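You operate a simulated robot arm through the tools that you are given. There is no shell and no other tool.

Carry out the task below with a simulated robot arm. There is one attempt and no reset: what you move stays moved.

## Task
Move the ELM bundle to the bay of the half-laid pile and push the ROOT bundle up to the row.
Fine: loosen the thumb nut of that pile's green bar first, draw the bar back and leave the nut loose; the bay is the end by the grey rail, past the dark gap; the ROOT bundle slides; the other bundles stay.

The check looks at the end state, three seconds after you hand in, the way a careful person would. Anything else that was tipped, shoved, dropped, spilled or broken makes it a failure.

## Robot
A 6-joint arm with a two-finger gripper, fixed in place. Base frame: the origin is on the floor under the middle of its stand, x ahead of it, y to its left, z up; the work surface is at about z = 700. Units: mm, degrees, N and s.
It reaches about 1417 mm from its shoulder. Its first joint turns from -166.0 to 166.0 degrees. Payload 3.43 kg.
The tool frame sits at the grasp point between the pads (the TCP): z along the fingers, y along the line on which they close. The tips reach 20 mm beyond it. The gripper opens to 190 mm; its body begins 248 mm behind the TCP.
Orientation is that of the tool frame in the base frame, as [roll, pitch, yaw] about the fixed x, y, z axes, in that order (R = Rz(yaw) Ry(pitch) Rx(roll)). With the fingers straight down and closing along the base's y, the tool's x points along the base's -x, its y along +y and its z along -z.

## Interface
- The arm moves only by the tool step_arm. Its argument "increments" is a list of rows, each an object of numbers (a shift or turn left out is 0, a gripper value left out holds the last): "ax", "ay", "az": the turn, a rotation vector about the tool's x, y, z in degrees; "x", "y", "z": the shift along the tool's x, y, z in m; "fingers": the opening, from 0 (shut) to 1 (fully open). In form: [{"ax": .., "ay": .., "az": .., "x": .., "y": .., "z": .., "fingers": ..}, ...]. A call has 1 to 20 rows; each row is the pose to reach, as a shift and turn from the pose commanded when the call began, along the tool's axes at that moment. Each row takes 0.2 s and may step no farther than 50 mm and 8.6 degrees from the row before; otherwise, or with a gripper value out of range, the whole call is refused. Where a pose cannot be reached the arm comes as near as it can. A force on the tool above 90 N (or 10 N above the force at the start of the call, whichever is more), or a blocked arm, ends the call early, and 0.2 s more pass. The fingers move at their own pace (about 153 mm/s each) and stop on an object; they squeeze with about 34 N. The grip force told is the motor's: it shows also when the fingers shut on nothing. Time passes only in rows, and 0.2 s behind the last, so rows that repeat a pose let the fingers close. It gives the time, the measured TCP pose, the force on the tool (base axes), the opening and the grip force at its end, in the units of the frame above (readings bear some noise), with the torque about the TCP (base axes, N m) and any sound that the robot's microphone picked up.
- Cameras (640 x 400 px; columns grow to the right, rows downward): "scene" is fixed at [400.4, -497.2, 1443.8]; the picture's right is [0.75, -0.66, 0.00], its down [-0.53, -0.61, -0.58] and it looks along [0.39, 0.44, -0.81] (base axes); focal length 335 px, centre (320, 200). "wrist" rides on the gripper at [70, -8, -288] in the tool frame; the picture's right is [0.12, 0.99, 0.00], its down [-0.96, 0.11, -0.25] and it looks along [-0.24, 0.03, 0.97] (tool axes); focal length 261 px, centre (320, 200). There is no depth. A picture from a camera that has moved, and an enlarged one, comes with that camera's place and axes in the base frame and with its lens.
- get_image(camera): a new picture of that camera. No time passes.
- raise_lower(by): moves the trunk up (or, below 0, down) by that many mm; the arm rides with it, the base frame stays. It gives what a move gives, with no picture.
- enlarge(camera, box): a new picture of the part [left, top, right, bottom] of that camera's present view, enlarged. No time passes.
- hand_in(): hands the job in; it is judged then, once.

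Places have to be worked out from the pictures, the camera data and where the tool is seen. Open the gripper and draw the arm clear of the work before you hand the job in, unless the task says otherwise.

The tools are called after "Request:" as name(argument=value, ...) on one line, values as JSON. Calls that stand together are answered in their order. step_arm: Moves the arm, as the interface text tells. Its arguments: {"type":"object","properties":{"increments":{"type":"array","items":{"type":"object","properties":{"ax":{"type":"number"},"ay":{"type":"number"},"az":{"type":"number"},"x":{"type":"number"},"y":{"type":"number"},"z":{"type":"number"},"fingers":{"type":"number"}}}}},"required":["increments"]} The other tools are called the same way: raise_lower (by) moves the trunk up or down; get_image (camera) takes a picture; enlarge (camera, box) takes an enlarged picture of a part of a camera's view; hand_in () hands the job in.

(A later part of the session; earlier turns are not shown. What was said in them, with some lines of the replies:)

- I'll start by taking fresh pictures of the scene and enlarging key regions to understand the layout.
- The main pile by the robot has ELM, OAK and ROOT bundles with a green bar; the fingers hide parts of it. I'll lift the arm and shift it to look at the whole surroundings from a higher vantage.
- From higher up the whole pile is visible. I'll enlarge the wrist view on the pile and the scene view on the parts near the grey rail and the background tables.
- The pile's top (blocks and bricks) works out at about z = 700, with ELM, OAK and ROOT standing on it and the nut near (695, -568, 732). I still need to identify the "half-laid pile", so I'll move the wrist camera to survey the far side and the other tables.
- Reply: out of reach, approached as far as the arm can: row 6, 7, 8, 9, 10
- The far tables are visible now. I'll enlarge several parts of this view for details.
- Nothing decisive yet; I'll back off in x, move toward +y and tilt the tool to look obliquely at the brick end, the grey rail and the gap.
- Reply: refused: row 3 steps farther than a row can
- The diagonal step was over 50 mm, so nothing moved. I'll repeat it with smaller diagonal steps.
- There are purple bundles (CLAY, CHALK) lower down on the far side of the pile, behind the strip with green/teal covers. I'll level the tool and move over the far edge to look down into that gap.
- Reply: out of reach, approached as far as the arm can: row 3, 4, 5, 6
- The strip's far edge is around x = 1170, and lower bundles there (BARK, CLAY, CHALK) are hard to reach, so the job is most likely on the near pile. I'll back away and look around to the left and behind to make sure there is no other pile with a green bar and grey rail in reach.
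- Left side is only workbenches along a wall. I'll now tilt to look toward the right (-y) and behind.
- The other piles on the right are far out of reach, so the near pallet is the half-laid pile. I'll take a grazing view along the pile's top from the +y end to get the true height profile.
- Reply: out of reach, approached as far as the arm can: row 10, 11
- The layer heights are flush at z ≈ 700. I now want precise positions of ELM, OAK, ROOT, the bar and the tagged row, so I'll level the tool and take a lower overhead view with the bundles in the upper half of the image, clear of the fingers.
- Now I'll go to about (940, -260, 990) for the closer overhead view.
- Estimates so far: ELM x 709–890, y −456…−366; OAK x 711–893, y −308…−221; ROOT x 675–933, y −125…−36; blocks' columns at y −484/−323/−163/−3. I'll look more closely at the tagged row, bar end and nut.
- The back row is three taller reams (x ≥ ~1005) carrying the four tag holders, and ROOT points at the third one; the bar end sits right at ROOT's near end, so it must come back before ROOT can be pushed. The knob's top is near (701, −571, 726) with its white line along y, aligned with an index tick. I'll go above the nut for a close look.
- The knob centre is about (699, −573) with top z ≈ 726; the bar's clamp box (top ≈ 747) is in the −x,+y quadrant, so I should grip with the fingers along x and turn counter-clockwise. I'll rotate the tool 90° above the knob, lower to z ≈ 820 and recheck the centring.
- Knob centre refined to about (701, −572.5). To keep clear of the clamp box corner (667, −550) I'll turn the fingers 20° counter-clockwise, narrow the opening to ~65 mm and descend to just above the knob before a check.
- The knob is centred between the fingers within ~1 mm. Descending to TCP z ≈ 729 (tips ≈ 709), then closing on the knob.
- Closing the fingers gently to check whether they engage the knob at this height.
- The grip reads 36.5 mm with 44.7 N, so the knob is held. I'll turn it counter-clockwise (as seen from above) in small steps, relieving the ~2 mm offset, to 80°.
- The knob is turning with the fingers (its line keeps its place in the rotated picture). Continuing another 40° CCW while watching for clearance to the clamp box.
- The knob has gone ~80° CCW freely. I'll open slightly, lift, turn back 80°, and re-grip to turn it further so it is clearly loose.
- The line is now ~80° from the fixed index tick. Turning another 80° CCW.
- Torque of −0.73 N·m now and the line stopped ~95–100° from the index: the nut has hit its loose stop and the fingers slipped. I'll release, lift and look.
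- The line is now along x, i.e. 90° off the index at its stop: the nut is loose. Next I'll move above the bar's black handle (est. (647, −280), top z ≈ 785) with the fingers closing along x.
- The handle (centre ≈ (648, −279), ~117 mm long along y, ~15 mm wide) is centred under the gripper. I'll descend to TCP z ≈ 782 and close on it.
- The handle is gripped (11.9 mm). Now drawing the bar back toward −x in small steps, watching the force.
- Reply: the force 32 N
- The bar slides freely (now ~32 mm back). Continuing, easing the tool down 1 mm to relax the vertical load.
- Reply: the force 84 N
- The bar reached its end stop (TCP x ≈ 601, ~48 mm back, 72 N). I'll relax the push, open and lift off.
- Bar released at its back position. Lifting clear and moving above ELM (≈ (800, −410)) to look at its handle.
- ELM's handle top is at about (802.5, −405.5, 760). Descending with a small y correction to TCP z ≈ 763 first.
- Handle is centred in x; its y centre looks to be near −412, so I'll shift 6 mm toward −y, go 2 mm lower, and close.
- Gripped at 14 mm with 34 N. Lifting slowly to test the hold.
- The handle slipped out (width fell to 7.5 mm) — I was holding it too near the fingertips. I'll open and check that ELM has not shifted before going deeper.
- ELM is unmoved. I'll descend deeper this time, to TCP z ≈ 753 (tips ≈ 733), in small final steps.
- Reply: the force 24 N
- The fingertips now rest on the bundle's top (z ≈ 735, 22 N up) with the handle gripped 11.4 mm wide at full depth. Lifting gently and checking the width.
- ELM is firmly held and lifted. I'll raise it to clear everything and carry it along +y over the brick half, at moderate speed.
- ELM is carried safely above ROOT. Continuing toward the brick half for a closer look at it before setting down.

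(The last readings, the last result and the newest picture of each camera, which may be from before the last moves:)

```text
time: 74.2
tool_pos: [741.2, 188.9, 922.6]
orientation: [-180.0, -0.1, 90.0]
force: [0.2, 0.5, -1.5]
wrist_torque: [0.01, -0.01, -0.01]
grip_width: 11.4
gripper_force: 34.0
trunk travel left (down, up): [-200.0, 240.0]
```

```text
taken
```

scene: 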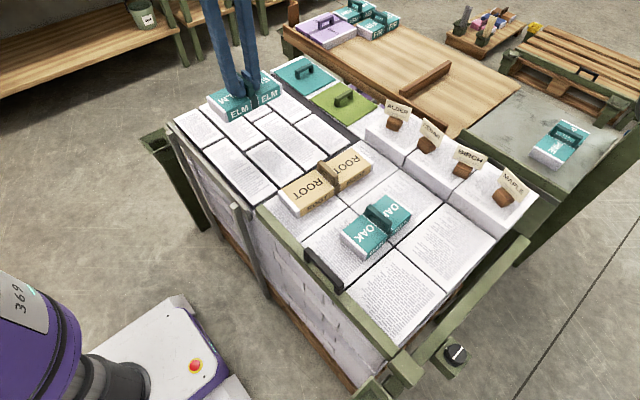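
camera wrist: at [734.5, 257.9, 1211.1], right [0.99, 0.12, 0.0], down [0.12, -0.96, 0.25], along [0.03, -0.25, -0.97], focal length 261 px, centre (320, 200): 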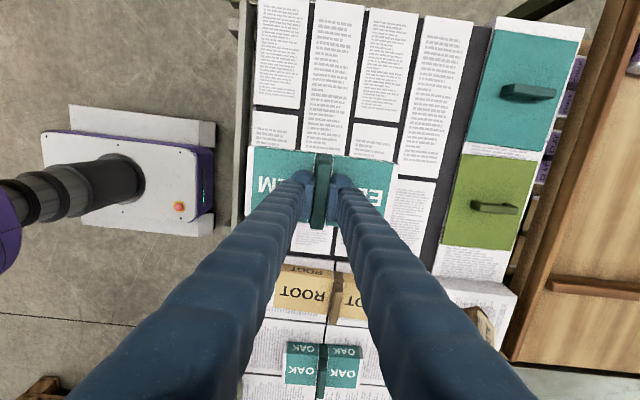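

The brick half is clear beneath. I'll move to about (742, 235) and lower ELM toward the surface, stopping ~8 mm above contact.

Request:
step_arm(increments=[{"x": 0.015}, {"x": 0.035}, {"x": 0.046}, {"x": 0.046, "z": 0.02}, {"x": 0.046, "z": 0.05}, {"x": 0.046, "z": 0.08}, {"x": 0.046, "z": 0.11}, {"x": 0.046, "z": 0.135}, {"x": 0.046, "z": 0.15}, {"x": 0.046, "z": 0.157}])

Request:
enlarge(camera="scene", box=[160, 60, 320, 190])

Request:
get_image(camera="wrist")

```text
time: 76.4
tool_pos: [742.3, 233.2, 764.0]
orientation: [180.0, 0.0, 90.1]
force: [-1.0, -0.1, -2.9]
wrist_torque: [-0.03, 0.02, -0.01]
grip_width: 11.0
gripper_force: 33.9
trunk travel left (down, up): [-200.0, 240.0]
```

```text
3.08 times, centred on (240, 125) of scene
camera zoom: at [400.4, -497.2, 1443.8], right [0.75, -0.66, 0.0], down [-0.53, -0.61, -0.58], along [0.39, 0.44, -0.81], focal length 1030 px, centre (566, 431)
```

zoom: 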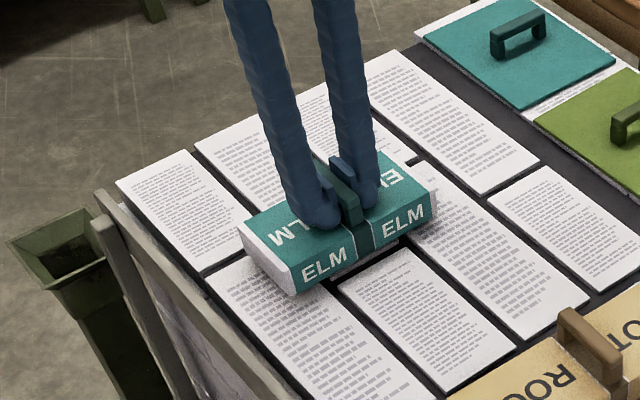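

```text
taken
camera wrist: at [734.5, 303.7, 1053.1], right [0.99, 0.12, 0.0], down [0.12, -0.96, 0.25], along [0.03, -0.25, -0.97], focal length 261 px, centre (320, 200)
```

wrist: 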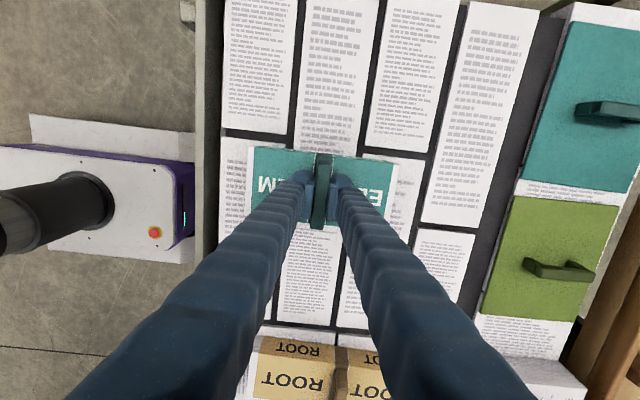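

ELM is level about 8 mm above the bricks, with its long axis along x and well inside the area. Lowering in small steps until contact.

Request:
step_arm(increments=[{"z": 0.003}, {"z": 0.005}, {"z": 0.007}, {"z": 0.009}])

```text
time: 77.4
tool_pos: [741.4, 232.6, 757.1]
orientation: [-179.9, -0.1, 90.0]
force: [0.0, 0.2, -2.7]
wrist_torque: [-0.02, 0.01, 0.0]
grip_width: 11.5
gripper_force: 34.1
trunk travel left (down, up): [-200.0, 240.0]
```

Request:
step_arm(increments=[{"z": 0.0015}, {"z": 0.003}, {"z": 0.003}])

Request:
enlarge(camera="scene", box=[180, 70, 300, 170])

```text
time: 78.2
tool_pos: [742.7, 232.8, 755.9]
orientation: [-180.0, 0.0, 90.1]
force: [-1.6, -0.3, 8.7]
wrist_torque: [-0.07, 0.02, 0.02]
grip_width: 11.3
gripper_force: 33.8
trunk travel left (down, up): [-200.0, 240.0]
```

```text
4.00 times, centred on (240, 120) of scene
camera zoom: at [400.4, -497.2, 1443.8], right [0.75, -0.66, 0.0], down [-0.53, -0.61, -0.58], along [0.39, 0.44, -0.81], focal length 1338 px, centre (640, 520)
```

zoom: 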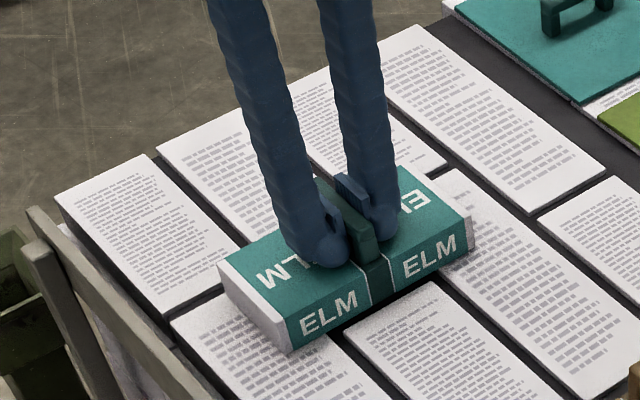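

Contact made (+8.7 N). Releasing the handle and lifting straight up.

Request:
step_arm(increments=[{"fingers": 0.1}, {"fingers": 0.25}, {"fingers": 0.25}, {"fingers": 0.25, "z": -0.01}, {"fingers": 0.25, "z": -0.03}, {"fingers": 0.25, "z": -0.06}, {"fingers": 0.25, "z": -0.1}, {"fingers": 0.25, "z": -0.14}])

Request:
get_image(camera="wrist")

Request:
get_image(camera="scene")

```text
time: 80.0
tool_pos: [741.1, 232.4, 896.5]
orientation: [180.0, 0.0, 90.1]
force: [-0.9, 0.4, -0.5]
wrist_torque: [-0.02, -0.02, 0.0]
grip_width: 47.7
gripper_force: 0.1
trunk travel left (down, up): [-200.0, 240.0]
```

```text
taken
camera wrist: at [733.9, 303.2, 1185.4], right [0.99, 0.12, 0.0], down [0.12, -0.96, 0.25], along [0.03, -0.25, -0.97], focal length 261 px, centre (320, 200)
```

wrist: 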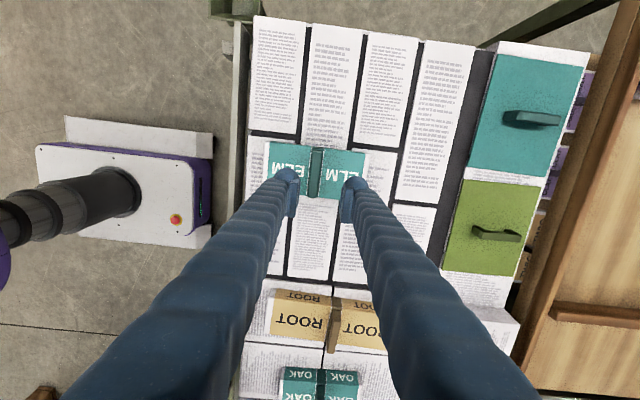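

```text
taken
```

scene: 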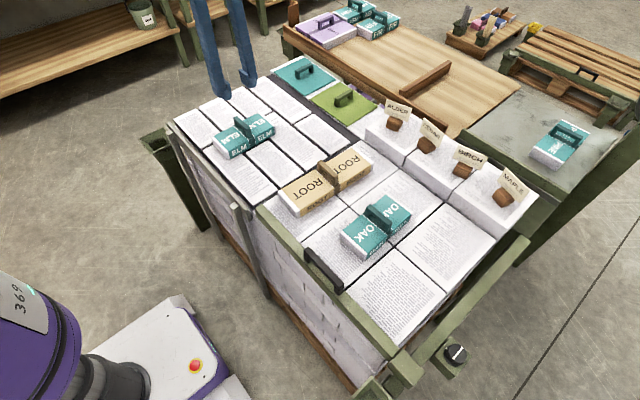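

ELM sits level on the brick half. Now for ROOT: the drawn-back bar leaves ~60 mm in front of its near end (x ≈ 675), enough for the fingertips. I'll go above that gap with the fingers side by side along y and check alignment.

Request:
step_arm(increments=[{"x": -0.028, "y": -0.009, "az": -8.2}, {"x": -0.056, "y": -0.018, "az": -16.4}, {"x": -0.084, "y": -0.026, "az": -24.6}, {"x": -0.112, "y": -0.035, "az": -32.8}, {"x": -0.14, "y": -0.044, "az": -41}, {"x": -0.168, "y": -0.053, "az": -49.2}, {"x": -0.196, "y": -0.061, "az": -57.4}, {"x": -0.224, "y": -0.07, "az": -65.6}, {"x": -0.252, "y": -0.079, "az": -73.8}, {"x": -0.28, "y": -0.088, "az": -82}, {"x": -0.307, "y": -0.096, "az": -90, "fingers": 0.13}, {"x": -0.307, "y": -0.096, "az": -90, "fingers": 0.13}])

Request:
get_image(camera="wrist")

Request:
enlarge(camera="wrist", box=[220, 110, 420, 270])

Request:
enlarge(camera="scene", box=[250, 130, 430, 260])

```text
time: 82.6
tool_pos: [646.3, -75.6, 893.4]
orientation: [180.0, 0.0, -179.9]
force: [0.8, 0.7, 0.4]
wrist_torque: [0.07, -0.03, 0.04]
grip_width: 24.4
gripper_force: 0.1
trunk travel left (down, up): [-200.0, 240.0]
```

```text
taken
camera wrist: at [575.8, -84.1, 1183.0], right [-0.12, 0.99, 0.0], down [0.96, 0.12, 0.25], along [0.24, 0.03, -0.97], focal length 261 px, centre (320, 200)
```

wrist: 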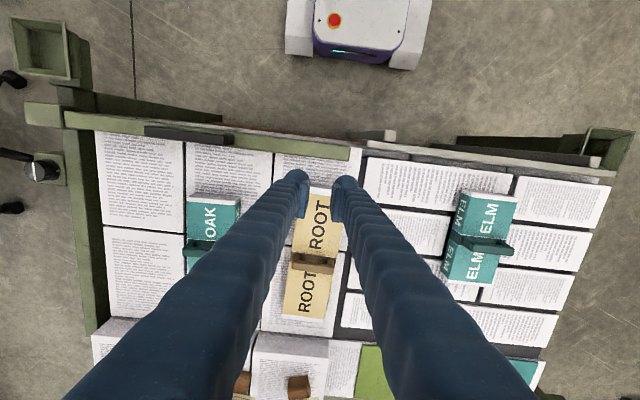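

```text
2.50 times, centred on (320, 190) of wrist
camera zoom: at [575.8, -84.1, 1183.0], right [-0.12, 0.99, 0.0], down [0.96, 0.12, 0.25], along [0.24, 0.03, -0.97], focal length 652 px, centre (320, 225)
```

zoom: 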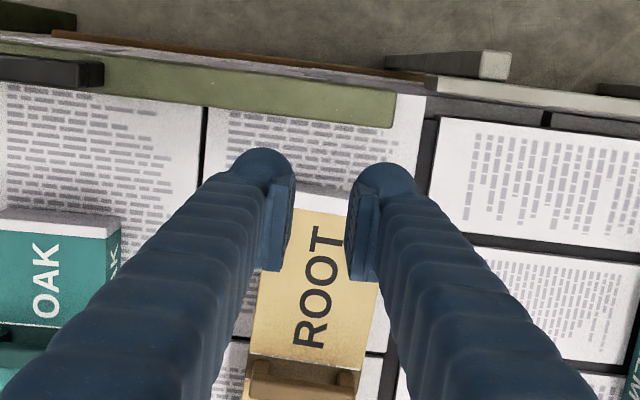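

```text
3.08 times, centred on (340, 195) of scene
camera zoom: at [400.4, -497.2, 1443.8], right [0.75, -0.66, 0.0], down [-0.53, -0.61, -0.58], along [0.39, 0.44, -0.81], focal length 1030 px, centre (258, 215)
```

zoom: 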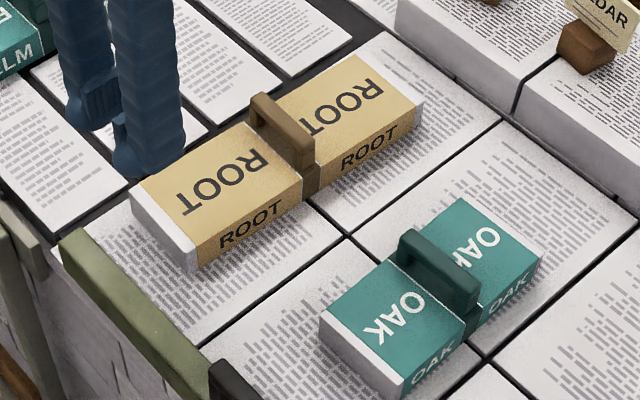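

ROOT's near end is at x ≈ 672–675 (top ≈ 747), its far end ≈ 934, and the row's face ≈ 1006, so ~72 mm of travel. The bar's rear face is at ≈ 614. I'll descend at x ≈ 643 with a stop at the level of the tops to check clearance.

Request:
step_arm(increments=[{"x": 0.003, "z": 0.03}, {"x": 0.003, "z": 0.065}, {"x": 0.003, "z": 0.09}, {"x": 0.003, "z": 0.105}, {"x": 0.003, "z": 0.112}])

Request:
enlarge(camera="wrist", box=[220, 110, 420, 270])

Request:
enlarge(camera="scene", box=[230, 150, 370, 260])

```text
time: 83.8
tool_pos: [644.2, -74.5, 782.1]
orientation: [180.0, -0.1, -179.8]
force: [0.0, 0.4, 0.5]
wrist_torque: [-0.01, 0.0, -0.01]
grip_width: 24.7
gripper_force: 0.1
trunk travel left (down, up): [-200.0, 240.0]
```

```text
2.50 times, centred on (320, 190) of wrist
camera zoom: at [574.5, -83.1, 1070.8], right [-0.12, 0.99, 0.0], down [0.96, 0.12, 0.25], along [0.24, 0.03, -0.97], focal length 652 px, centre (320, 225)
```

zoom: 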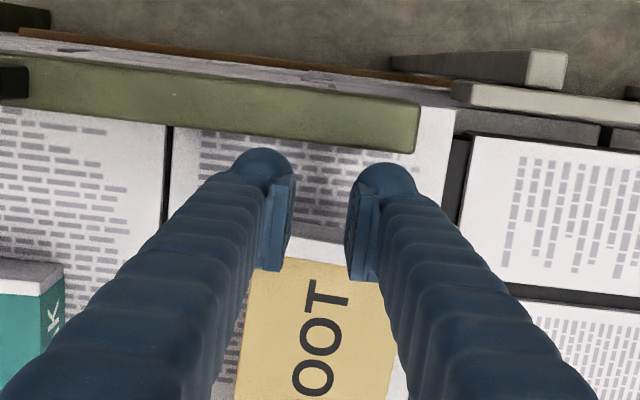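

```text
3.64 times, centred on (300, 205) of scene
camera zoom: at [400.4, -497.2, 1443.8], right [0.75, -0.66, 0.0], down [-0.53, -0.61, -0.58], along [0.39, 0.44, -0.81], focal length 1217 px, centre (393, 182)
```

zoom: 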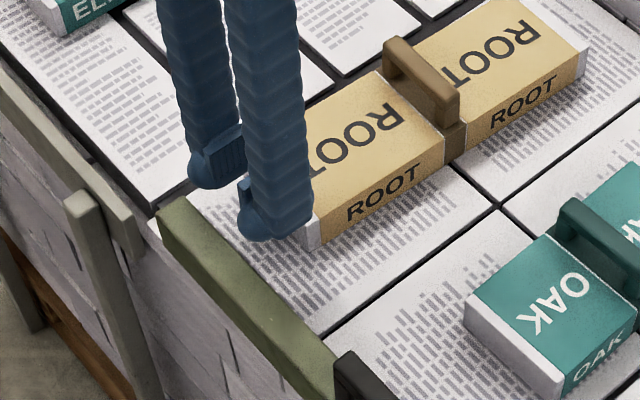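

The fingertip's rounded knuckle sticks out ~31 mm on the bar side, so the slot in front of ROOT is too tight for comfort. Instead I'll go back up and slide ROOT by its own handle (≈ (807, −80)), keeping its weight on the pile.

Request:
step_arm(increments=[{"z": -0.04}, {"z": -0.08}, {"z": -0.12, "az": 4}, {"z": -0.13, "x": -0.02, "az": 12}, {"z": -0.13, "x": -0.04, "az": 20}, {"z": -0.13, "x": -0.06, "az": 28}, {"z": -0.13, "x": -0.08, "az": 36}, {"z": -0.13, "x": -0.1, "az": 44}, {"z": -0.13, "x": -0.12, "az": 52}, {"z": -0.13, "x": -0.14, "az": 60}, {"z": -0.13, "x": -0.155, "az": 68}, {"z": -0.13, "x": -0.162, "y": -0.004, "az": 76}, {"z": -0.13, "x": -0.162, "y": -0.004, "az": 84}, {"z": -0.13, "x": -0.162, "y": -0.004, "az": 90, "fingers": 0.35}, {"z": -0.13, "x": -0.162, "y": -0.004, "az": 90, "fingers": 0.35}])

Request:
get_image(camera="wrist")

Request:
enlarge(camera="wrist", box=[220, 70, 420, 230])

Request:
enlarge(camera="scene", box=[260, 100, 440, 250])

```text
time: 87.0
tool_pos: [805.3, -79.2, 911.6]
orientation: [-179.9, 0.0, 90.0]
force: [-0.1, -1.5, -0.5]
wrist_torque: [0.01, 0.0, -0.01]
grip_width: 66.6
gripper_force: 0.0
trunk travel left (down, up): [-200.0, 240.0]
```

```text
taken
camera wrist: at [798.0, -8.1, 1200.0], right [0.99, 0.12, 0.0], down [0.12, -0.96, 0.25], along [0.03, -0.25, -0.97], focal length 261 px, centre (320, 200)
```

wrist: 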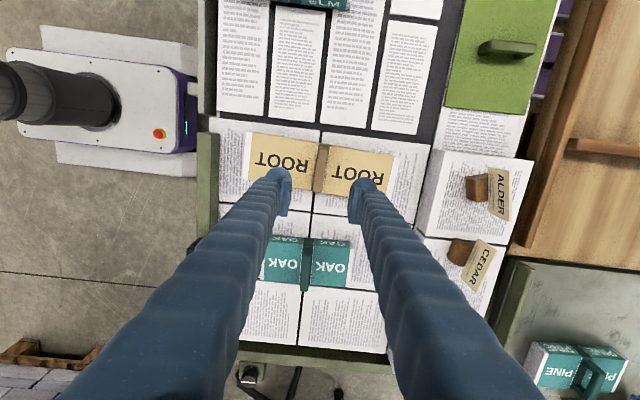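

```text
2.50 times, centred on (320, 150) of wrist
camera zoom: at [798.0, -8.1, 1200.0], right [0.99, 0.12, 0.0], down [0.12, -0.96, 0.25], along [0.03, -0.25, -0.97], focal length 652 px, centre (320, 325)
```

zoom: 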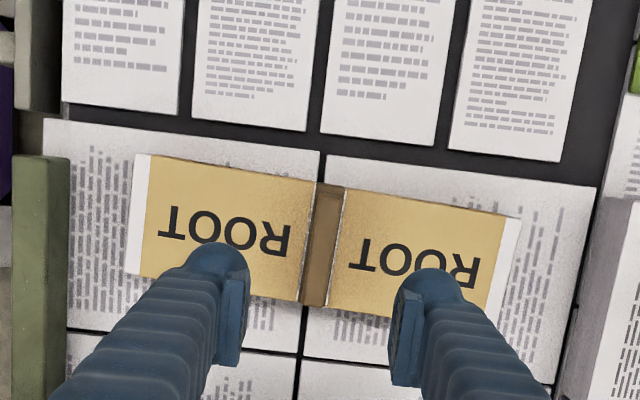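

```text
2.67 times, centred on (350, 175) of scene
camera zoom: at [400.4, -497.2, 1443.8], right [0.75, -0.66, 0.0], down [-0.53, -0.61, -0.58], along [0.39, 0.44, -0.81], focal length 892 px, centre (240, 267)
```

zoom: 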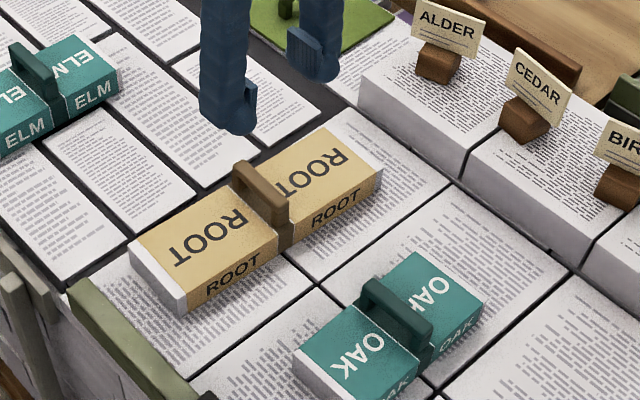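

ROOT's top is at about z = 740 and its handle centre about (805.5, −66), spanning y. Descending to TCP z ≈ 766 above it with the y correction.

Request:
step_arm(increments=[{"x": 0.013, "z": 0.035}, {"x": 0.013, "z": 0.075}, {"x": 0.013, "z": 0.11}, {"x": 0.013, "z": 0.135}, {"x": 0.013, "z": 0.145}, {"x": 0.013, "z": 0.145}])

Request:
enlarge(camera="wrist", box=[220, 90, 420, 250])

Request:
enlarge(camera="scene", box=[270, 130, 400, 230])

```text
time: 88.4
tool_pos: [805.1, -66.2, 766.9]
orientation: [-179.8, 0.0, 90.2]
force: [0.2, 0.0, -0.5]
wrist_torque: [0.01, 0.02, 0.0]
grip_width: 66.6
gripper_force: 0.0
trunk travel left (down, up): [-200.0, 240.0]
```

```text
2.50 times, centred on (320, 170) of wrist
camera zoom: at [797.8, 4.4, 1054.7], right [0.99, 0.12, 0.0], down [0.12, -0.96, 0.25], along [0.03, -0.25, -0.97], focal length 652 px, centre (320, 275)
```

zoom: 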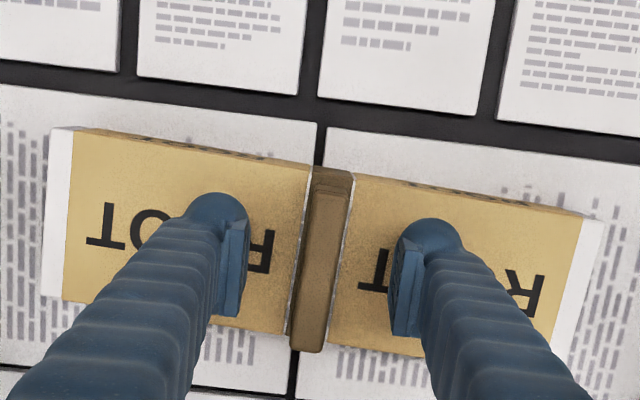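

```text
4.00 times, centred on (335, 180) of scene
camera zoom: at [400.4, -497.2, 1443.8], right [0.75, -0.66, 0.0], down [-0.53, -0.61, -0.58], along [0.39, 0.44, -0.81], focal length 1338 px, centre (260, 280)
```

zoom: 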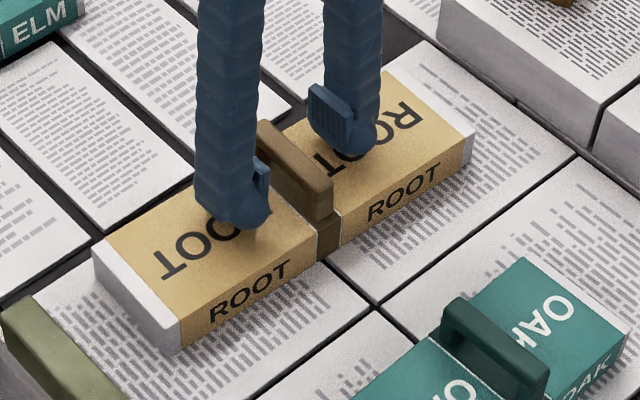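

Request:
step_arm(increments=[{"z": 0.003}, {"z": 0.004, "fingers": 0.2}, {"z": 0.004, "fingers": 0.1}, {"z": 0.004, "fingers": 0.0}, {"z": 0.004, "fingers": 0.0}, {"z": 0.004, "fingers": 0.0}, {"z": 0.004, "fingers": 0.0}])

Request:
enlarge(camera="wrist", box=[220, 90, 420, 250])

```text
time: 90.0
tool_pos: [805.0, -66.3, 762.5]
orientation: [-179.9, 0.0, 90.1]
force: [0.4, 0.8, -0.2]
wrist_torque: [0.01, -0.01, -0.17]
grip_width: 14.5
gripper_force: 34.2
trunk travel left (down, up): [-200.0, 240.0]
```

```text
2.50 times, centred on (320, 170) of wrist
camera zoom: at [797.9, 4.8, 1051.3], right [0.99, 0.12, 0.0], down [0.12, -0.96, 0.25], along [0.03, -0.25, -0.97], focal length 652 px, centre (320, 275)
```

zoom: 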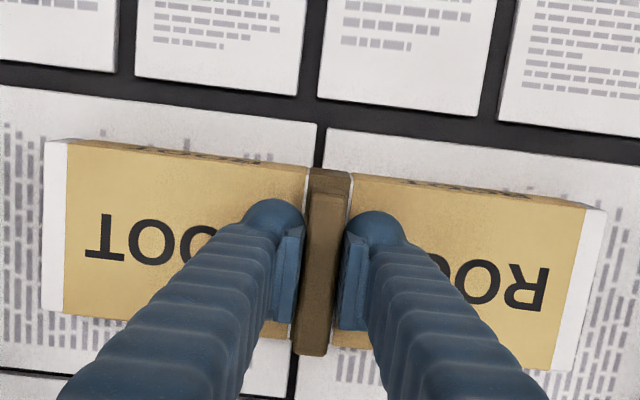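

The handle is held and ROOT has squared up with the blocks. Sliding it along +x, first 50 mm at slow speed.

Request:
step_arm(increments=[{"y": 0.003}, {"y": 0.008}, {"y": 0.014}, {"y": 0.02}, {"y": 0.026}, {"y": 0.032}, {"y": 0.038}, {"y": 0.044}, {"y": 0.048}, {"y": 0.05}])

Request:
get_image(camera="scene")

Request:
get_image(camera="wrist")

```text
time: 92.2
tool_pos: [854.1, -64.8, 763.4]
orientation: [-180.0, 0.0, 90.2]
force: [-3.9, 0.4, 4.0]
wrist_torque: [0.04, 0.0, -0.01]
grip_width: 14.2
gripper_force: 33.4
trunk travel left (down, up): [-200.0, 240.0]
```

```text
taken
```

scene: 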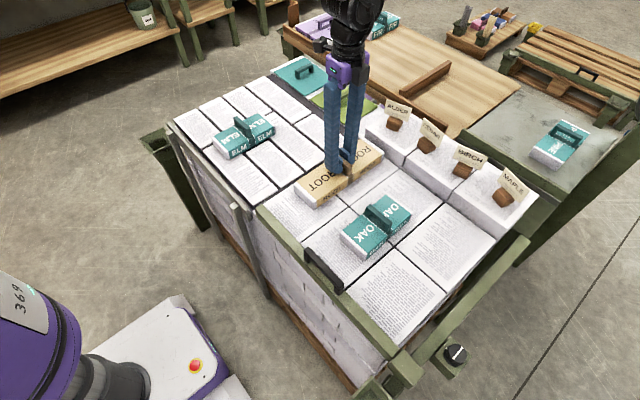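

```text
taken
camera wrist: at [847.1, 5.5, 1051.3], right [0.99, 0.12, 0.0], down [0.12, -0.96, 0.25], along [0.03, -0.25, -0.97], focal length 261 px, centre (320, 200)
```

wrist: 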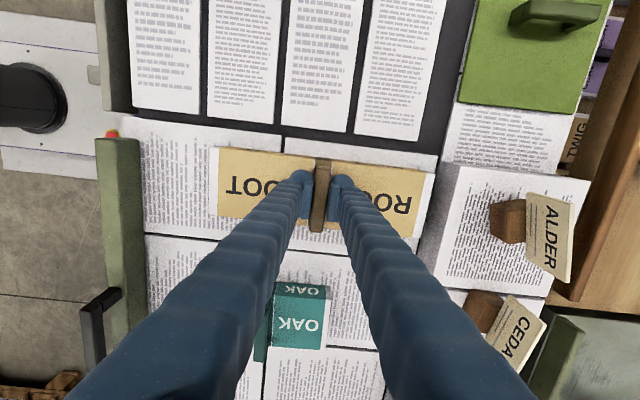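

ROOT slides with ~4 N. Checking the remaining gap to the row.

Request:
enlarge(camera="wrist", box=[360, 130, 500, 270])

Request:
enlarge(camera="scene", box=[310, 100, 440, 210])

```text
2.86 times, centred on (430, 200) of wrist
camera zoom: at [847.1, 5.5, 1051.3], right [0.99, 0.12, 0.0], down [0.12, -0.96, 0.25], along [0.03, -0.25, -0.97], focal length 745 px, centre (6, 200)
```

zoom: 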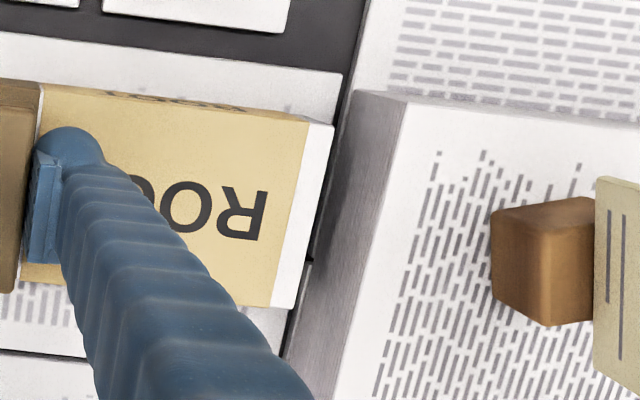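

```text
3.64 times, centred on (375, 155) of scene
camera zoom: at [400.4, -497.2, 1443.8], right [0.75, -0.66, 0.0], down [-0.53, -0.61, -0.58], along [0.39, 0.44, -0.81], focal length 1217 px, centre (120, 364)
```

zoom: 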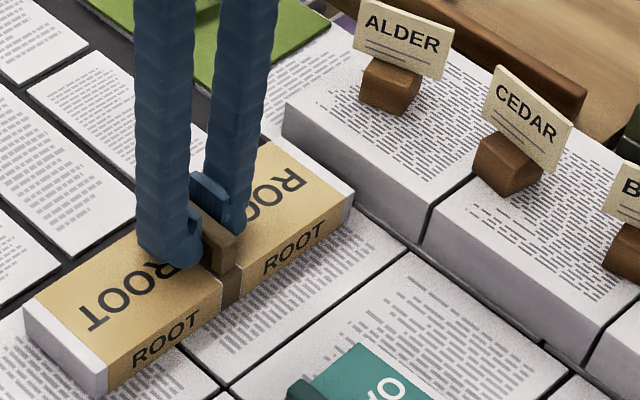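

About 20–24 mm remain to the row's face. Advancing 14 mm, then creeping.

Request:
step_arm(increments=[{"y": 0.004}, {"y": 0.008}, {"y": 0.012}, {"y": 0.014}])

Request:
enlarge(camera="wrist", box=[360, 130, 500, 270])

```text
time: 93.2
tool_pos: [869.4, -65.4, 762.6]
orientation: [-179.8, 0.0, 90.0]
force: [-0.5, 0.3, -0.1]
wrist_torque: [0.02, 0.02, 0.01]
grip_width: 14.1
gripper_force: 34.2
trunk travel left (down, up): [-200.0, 240.0]
```

```text
2.86 times, centred on (430, 200) of wrist
camera zoom: at [862.2, 5.3, 1051.4], right [0.99, 0.12, 0.0], down [0.12, -0.96, 0.25], along [0.03, -0.25, -0.97], focal length 745 px, centre (6, 200)
```

zoom: 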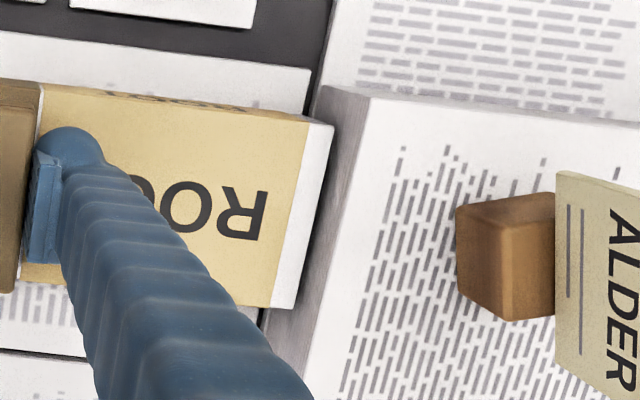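

About 8 mm remain. Creeping 2 mm per row while watching the x-force.

Request:
step_arm(increments=[{"y": 0.002}, {"y": 0.004}, {"y": 0.005}])

Request:
step_arm(increments=[{"y": 0.0015}, {"y": 0.002}])

Request:
enlarge(camera="wrist", box=[360, 130, 500, 270])

```text
time: 94.0
tool_pos: [872.2, -65.7, 762.9]
orientation: [-179.7, 0.0, 90.1]
force: [-10.9, -0.9, 0.5]
wrist_torque: [-0.01, 0.08, -0.01]
grip_width: 14.2
gripper_force: 33.7
trunk travel left (down, up): [-200.0, 240.0]
```

```text
time: 94.6
tool_pos: [872.1, -65.5, 762.0]
orientation: [-179.8, 0.0, 90.1]
force: [-29.0, -1.4, 0.2]
wrist_torque: [-0.08, 0.21, -0.04]
grip_width: 14.3
gripper_force: 33.9
trunk travel left (down, up): [-200.0, 240.0]
```

```text
2.86 times, centred on (430, 200) of wrist
camera zoom: at [866.3, 5.0, 1051.5], right [0.99, 0.12, -0.01], down [0.12, -0.96, 0.25], along [0.02, -0.25, -0.97], focal length 745 px, centre (6, 200)
```

zoom: 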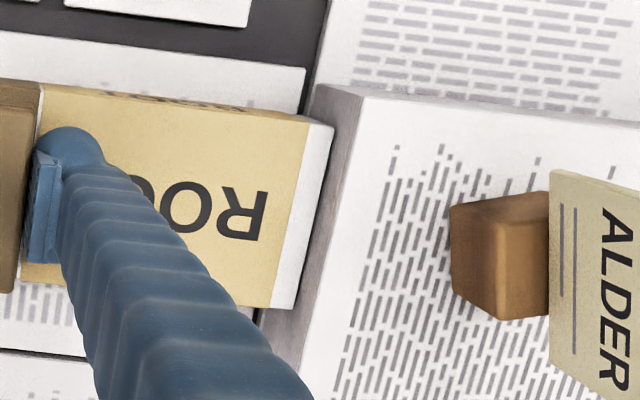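

Contact with the row: TCP stopped at x ≈ 872 with −29 N and nothing in the row moved. I'll relax the push by ~4 mm of command and check that the force goes near zero.

Request:
step_arm(increments=[{"y": -0.002}, {"y": -0.004}, {"y": -0.004}])

Request:
enlarge(camera="scene", box=[310, 90, 440, 200])

```text
time: 95.4
tool_pos: [872.7, -64.5, 763.5]
orientation: [179.8, 0.0, 90.0]
force: [-14.4, -3.8, -0.7]
wrist_torque: [-0.03, 0.01, -0.04]
grip_width: 14.1
gripper_force: 33.8
trunk travel left (down, up): [-200.0, 240.0]
```

```text
3.64 times, centred on (375, 145) of scene
camera zoom: at [400.4, -497.2, 1443.8], right [0.75, -0.66, 0.0], down [-0.53, -0.61, -0.58], along [0.39, 0.44, -0.81], focal length 1217 px, centre (120, 400)
```

zoom: 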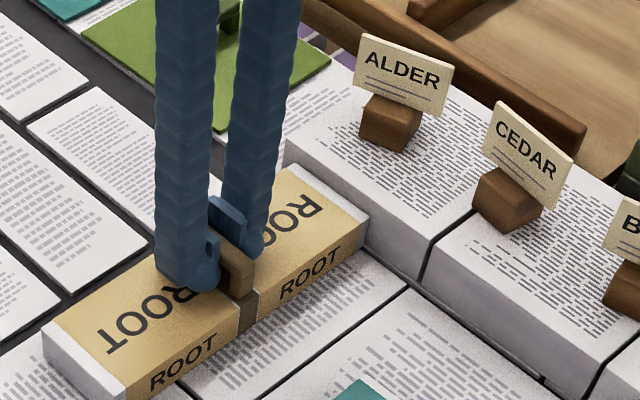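

Still lightly pressed (−14 N). Relaxing 2 mm more, then opening and lifting straight up.

Request:
step_arm(increments=[{"y": -0.001}, {"y": -0.002}, {"y": -0.002, "fingers": 0.12}, {"y": -0.002, "fingers": 0.22}, {"y": -0.002, "fingers": 0.22}])

Request:
step_arm(increments=[{"z": -0.01}, {"z": -0.03}, {"z": -0.06}, {"z": -0.1}, {"z": -0.14}])

Request:
get_image(camera="wrist")

Request:
enlarge(camera="scene", box=[290, 90, 440, 220])

```text
time: 96.6
tool_pos: [870.2, -64.6, 762.9]
orientation: [179.9, 0.0, 90.0]
force: [-0.2, 0.4, -0.9]
wrist_torque: [-0.02, 0.02, -0.01]
grip_width: 42.1
gripper_force: 0.0
trunk travel left (down, up): [-200.0, 240.0]
```

```text
time: 97.8
tool_pos: [872.3, -66.5, 902.6]
orientation: [-179.9, 0.0, 90.2]
force: [0.5, 0.1, -0.1]
wrist_torque: [-0.01, -0.04, 0.01]
grip_width: 41.8
gripper_force: 0.1
trunk travel left (down, up): [-200.0, 240.0]
```

```text
taken
camera wrist: at [863.9, 3.9, 1191.3], right [0.99, 0.12, 0.0], down [0.12, -0.96, 0.25], along [0.03, -0.25, -0.97], focal length 261 px, centre (320, 200)
```

wrist: 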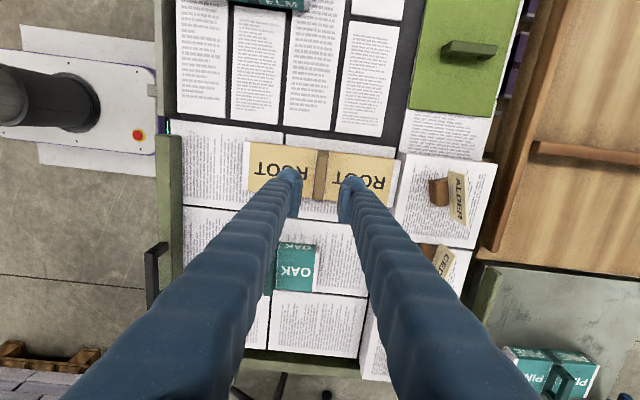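

```text
3.08 times, centred on (365, 155) of scene
camera zoom: at [400.4, -497.2, 1443.8], right [0.75, -0.66, 0.0], down [-0.53, -0.61, -0.58], along [0.39, 0.44, -0.81], focal length 1030 px, centre (182, 338)
```

zoom: 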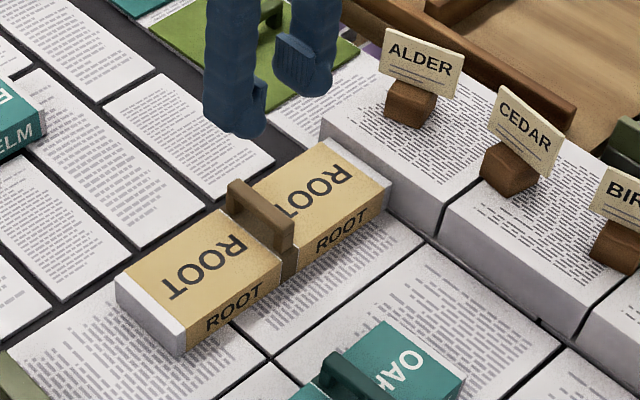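

ROOT rests against the row. I'll zoom in to verify the contact and the other items, before drawing the arm clear.

Request:
enlarge(camera="wrist", box=[340, 110, 500, 260])

Request:
enlarge(camera="scene", box=[350, 120, 420, 190])

```text
2.67 times, centred on (420, 185) of wrist
camera zoom: at [863.9, 3.9, 1191.3], right [0.99, 0.12, 0.0], down [0.12, -0.96, 0.25], along [0.03, -0.25, -0.97], focal length 695 px, centre (53, 240)
```

zoom: 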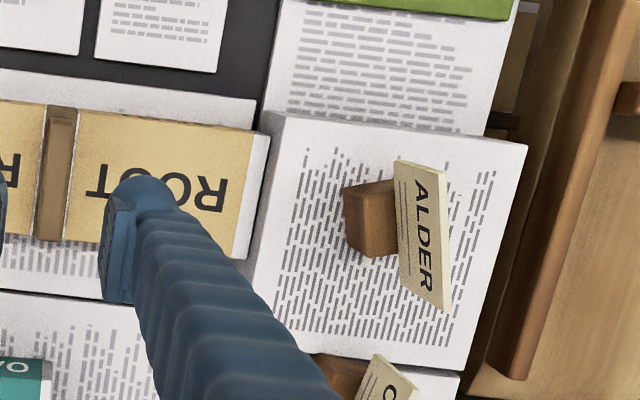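

```text
5.71 times, centred on (385, 155) of scene
camera zoom: at [400.4, -497.2, 1443.8], right [0.75, -0.66, 0.0], down [-0.53, -0.61, -0.58], along [0.39, 0.44, -0.81], focal length 1912 px, centre (-51, 457)
```

zoom: 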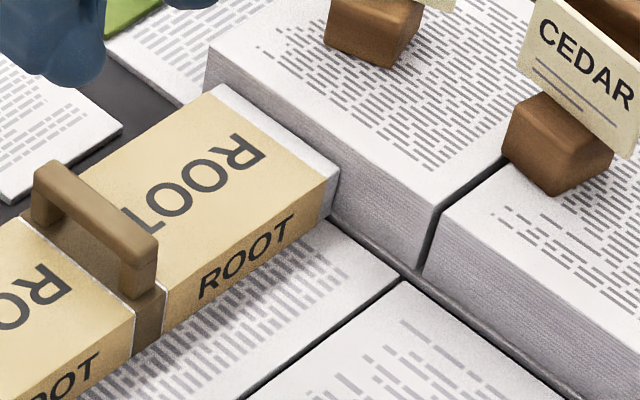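

ROOT touches the row flush and the tags stand undisturbed. Now I'll open the gripper, raise and draw the arm clear, then inspect everything.

Request:
step_arm(increments=[{"z": -0.04}, {"z": -0.08}, {"z": -0.12}, {"z": -0.16}, {"z": -0.19, "y": -0.03}, {"z": -0.2, "y": -0.07, "fingers": 0.6}, {"z": -0.2, "y": -0.115, "fingers": 1.0}, {"z": -0.2, "y": -0.16, "fingers": 1.0}, {"z": -0.2, "y": -0.205, "fingers": 1.0}, {"z": -0.2, "y": -0.25, "fingers": 1.0}, {"z": -0.2, "y": -0.295, "fingers": 1.0}, {"z": -0.2, "y": -0.34, "fingers": 1.0}])

Request:
get_image(camera="scene")

Request:
get_image(camera="wrist")

Request:
enlarge(camera="scene", box=[370, 290, 510, 400])

Request:
enlarge(camera="scene", box=[150, 60, 350, 260])

```text
time: 100.4
tool_pos: [530.9, -67.3, 1102.2]
orientation: [179.9, 0.0, 90.2]
force: [-0.3, 0.3, 0.2]
wrist_torque: [0.0, -0.1, 0.03]
grip_width: 190.0
gripper_force: 0.0
trunk travel left (down, up): [-200.0, 240.0]
```

```text
taken
```

scene: 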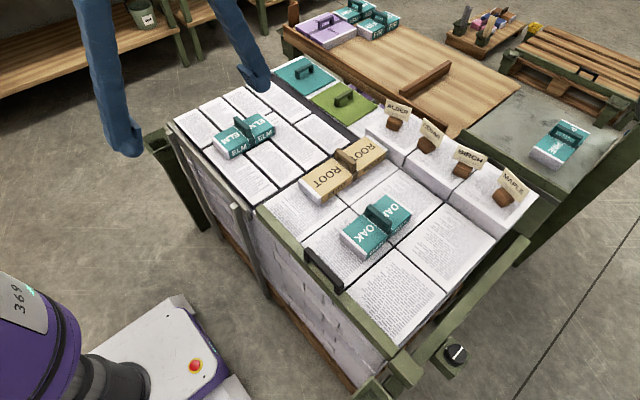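

```text
taken
camera wrist: at [522.8, 4.1, 1392.0], right [0.99, 0.12, 0.0], down [0.12, -0.96, 0.25], along [0.03, -0.25, -0.97], focal length 261 px, centre (320, 200)
```

wrist: 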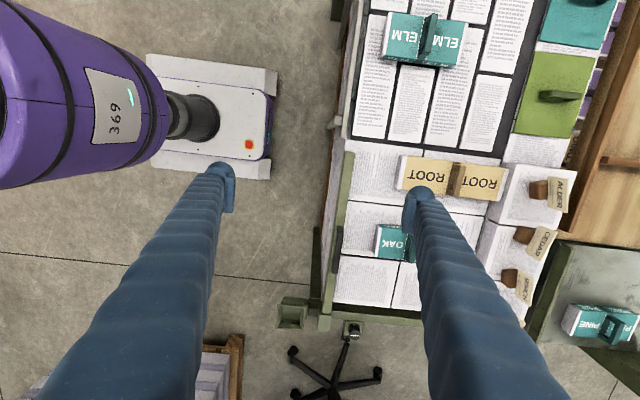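

```text
3.64 times, centred on (440, 345) of scene
camera zoom: at [400.4, -497.2, 1443.8], right [0.75, -0.66, 0.0], down [-0.53, -0.61, -0.58], along [0.39, 0.44, -0.81], focal length 1217 px, centre (-116, -327)
```

zoom: 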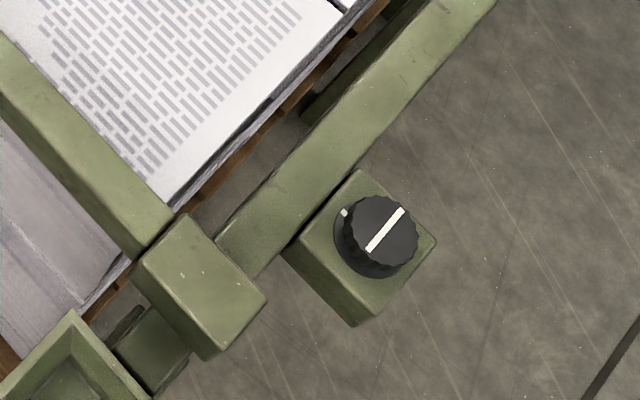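

```text
2.00 times, centred on (250, 160) of scene
camera zoom: at [400.4, -497.2, 1443.8], right [0.75, -0.66, 0.0], down [-0.53, -0.61, -0.58], along [0.39, 0.44, -0.81], focal length 669 px, centre (460, 280)
```

zoom: 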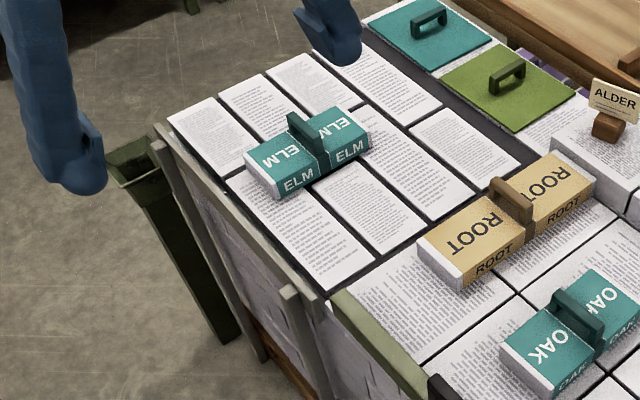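

Everything is in place: the nut's line is 90° off its index (loose), the bar is back at its stop, ELM is level in the bay past the gap, ROOT is flush with the row, and OAK, the tags and the covers are untouched. I'll pull the arm back a bit more to be well clear.

Request:
step_arm(increments=[{"y": -0.03, "z": -0.02}, {"y": -0.06, "z": -0.04}, {"y": -0.09, "z": -0.06}, {"y": -0.12, "z": -0.08}, {"y": -0.12, "z": -0.08}, {"y": -0.12, "z": -0.08}])

Request:
get_image(camera="scene")

```text
time: 101.8
tool_pos: [410.0, -64.7, 1184.5]
orientation: [180.0, 0.0, 90.0]
force: [0.4, -0.3, -0.8]
wrist_torque: [0.03, -0.06, -0.01]
grip_width: 190.0
gripper_force: 0.1
trunk travel left (down, up): [-200.0, 240.0]
```

```text
taken
```

scene: 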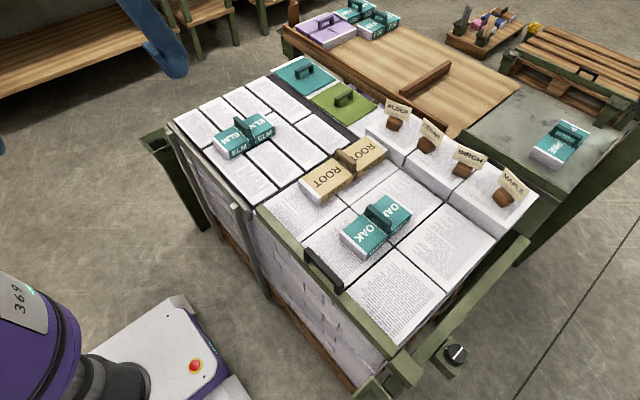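

The scene is settled and the arm is clear with the gripper open, so I'm handing the job in.

Request:
hand_in()

```text
The job is handed in.
```

I finished the task and handed the job in. I don't have the judge's result. Two of my readings of the instructions could be wrong.

- **Thumb nut:** I turned it counter-clockwise about 90°, until it hit a stop, and left it loose.
- **Green bar:** I drew it back toward the robot by about 48 mm, to its end stop.
- **ELM bundle:** I lifted it by its handle and set it down level at about x = 742, y = 233. That is on the brick-patterned half of the pile, beside the grey rail and past the dark gap. On the first try the handle slipped out of the fingers, but ELM did not move, and the second, deeper grip held.
- **ROOT bundle:** I slid it about 67 mm away from the robot by its handle, until it pressed against the taller reams that carry the name tags. It was never lifted.

OAK, the tags and the coloured covers look undisturbed in the last pictures. The gripper is open and the arm is well back from the pile.

**How I read the task:**
- **The bay:** the instructions didn't mark an exact spot, so I took the bay to be the whole brick-patterned half and put ELM near its middle, on the grey-rail side.
- **The row:** I took this to be the line of taller reams behind ROOT. The bar sat right against ROOT's near end and had to come back before anything could push it from there, which fits that reading.
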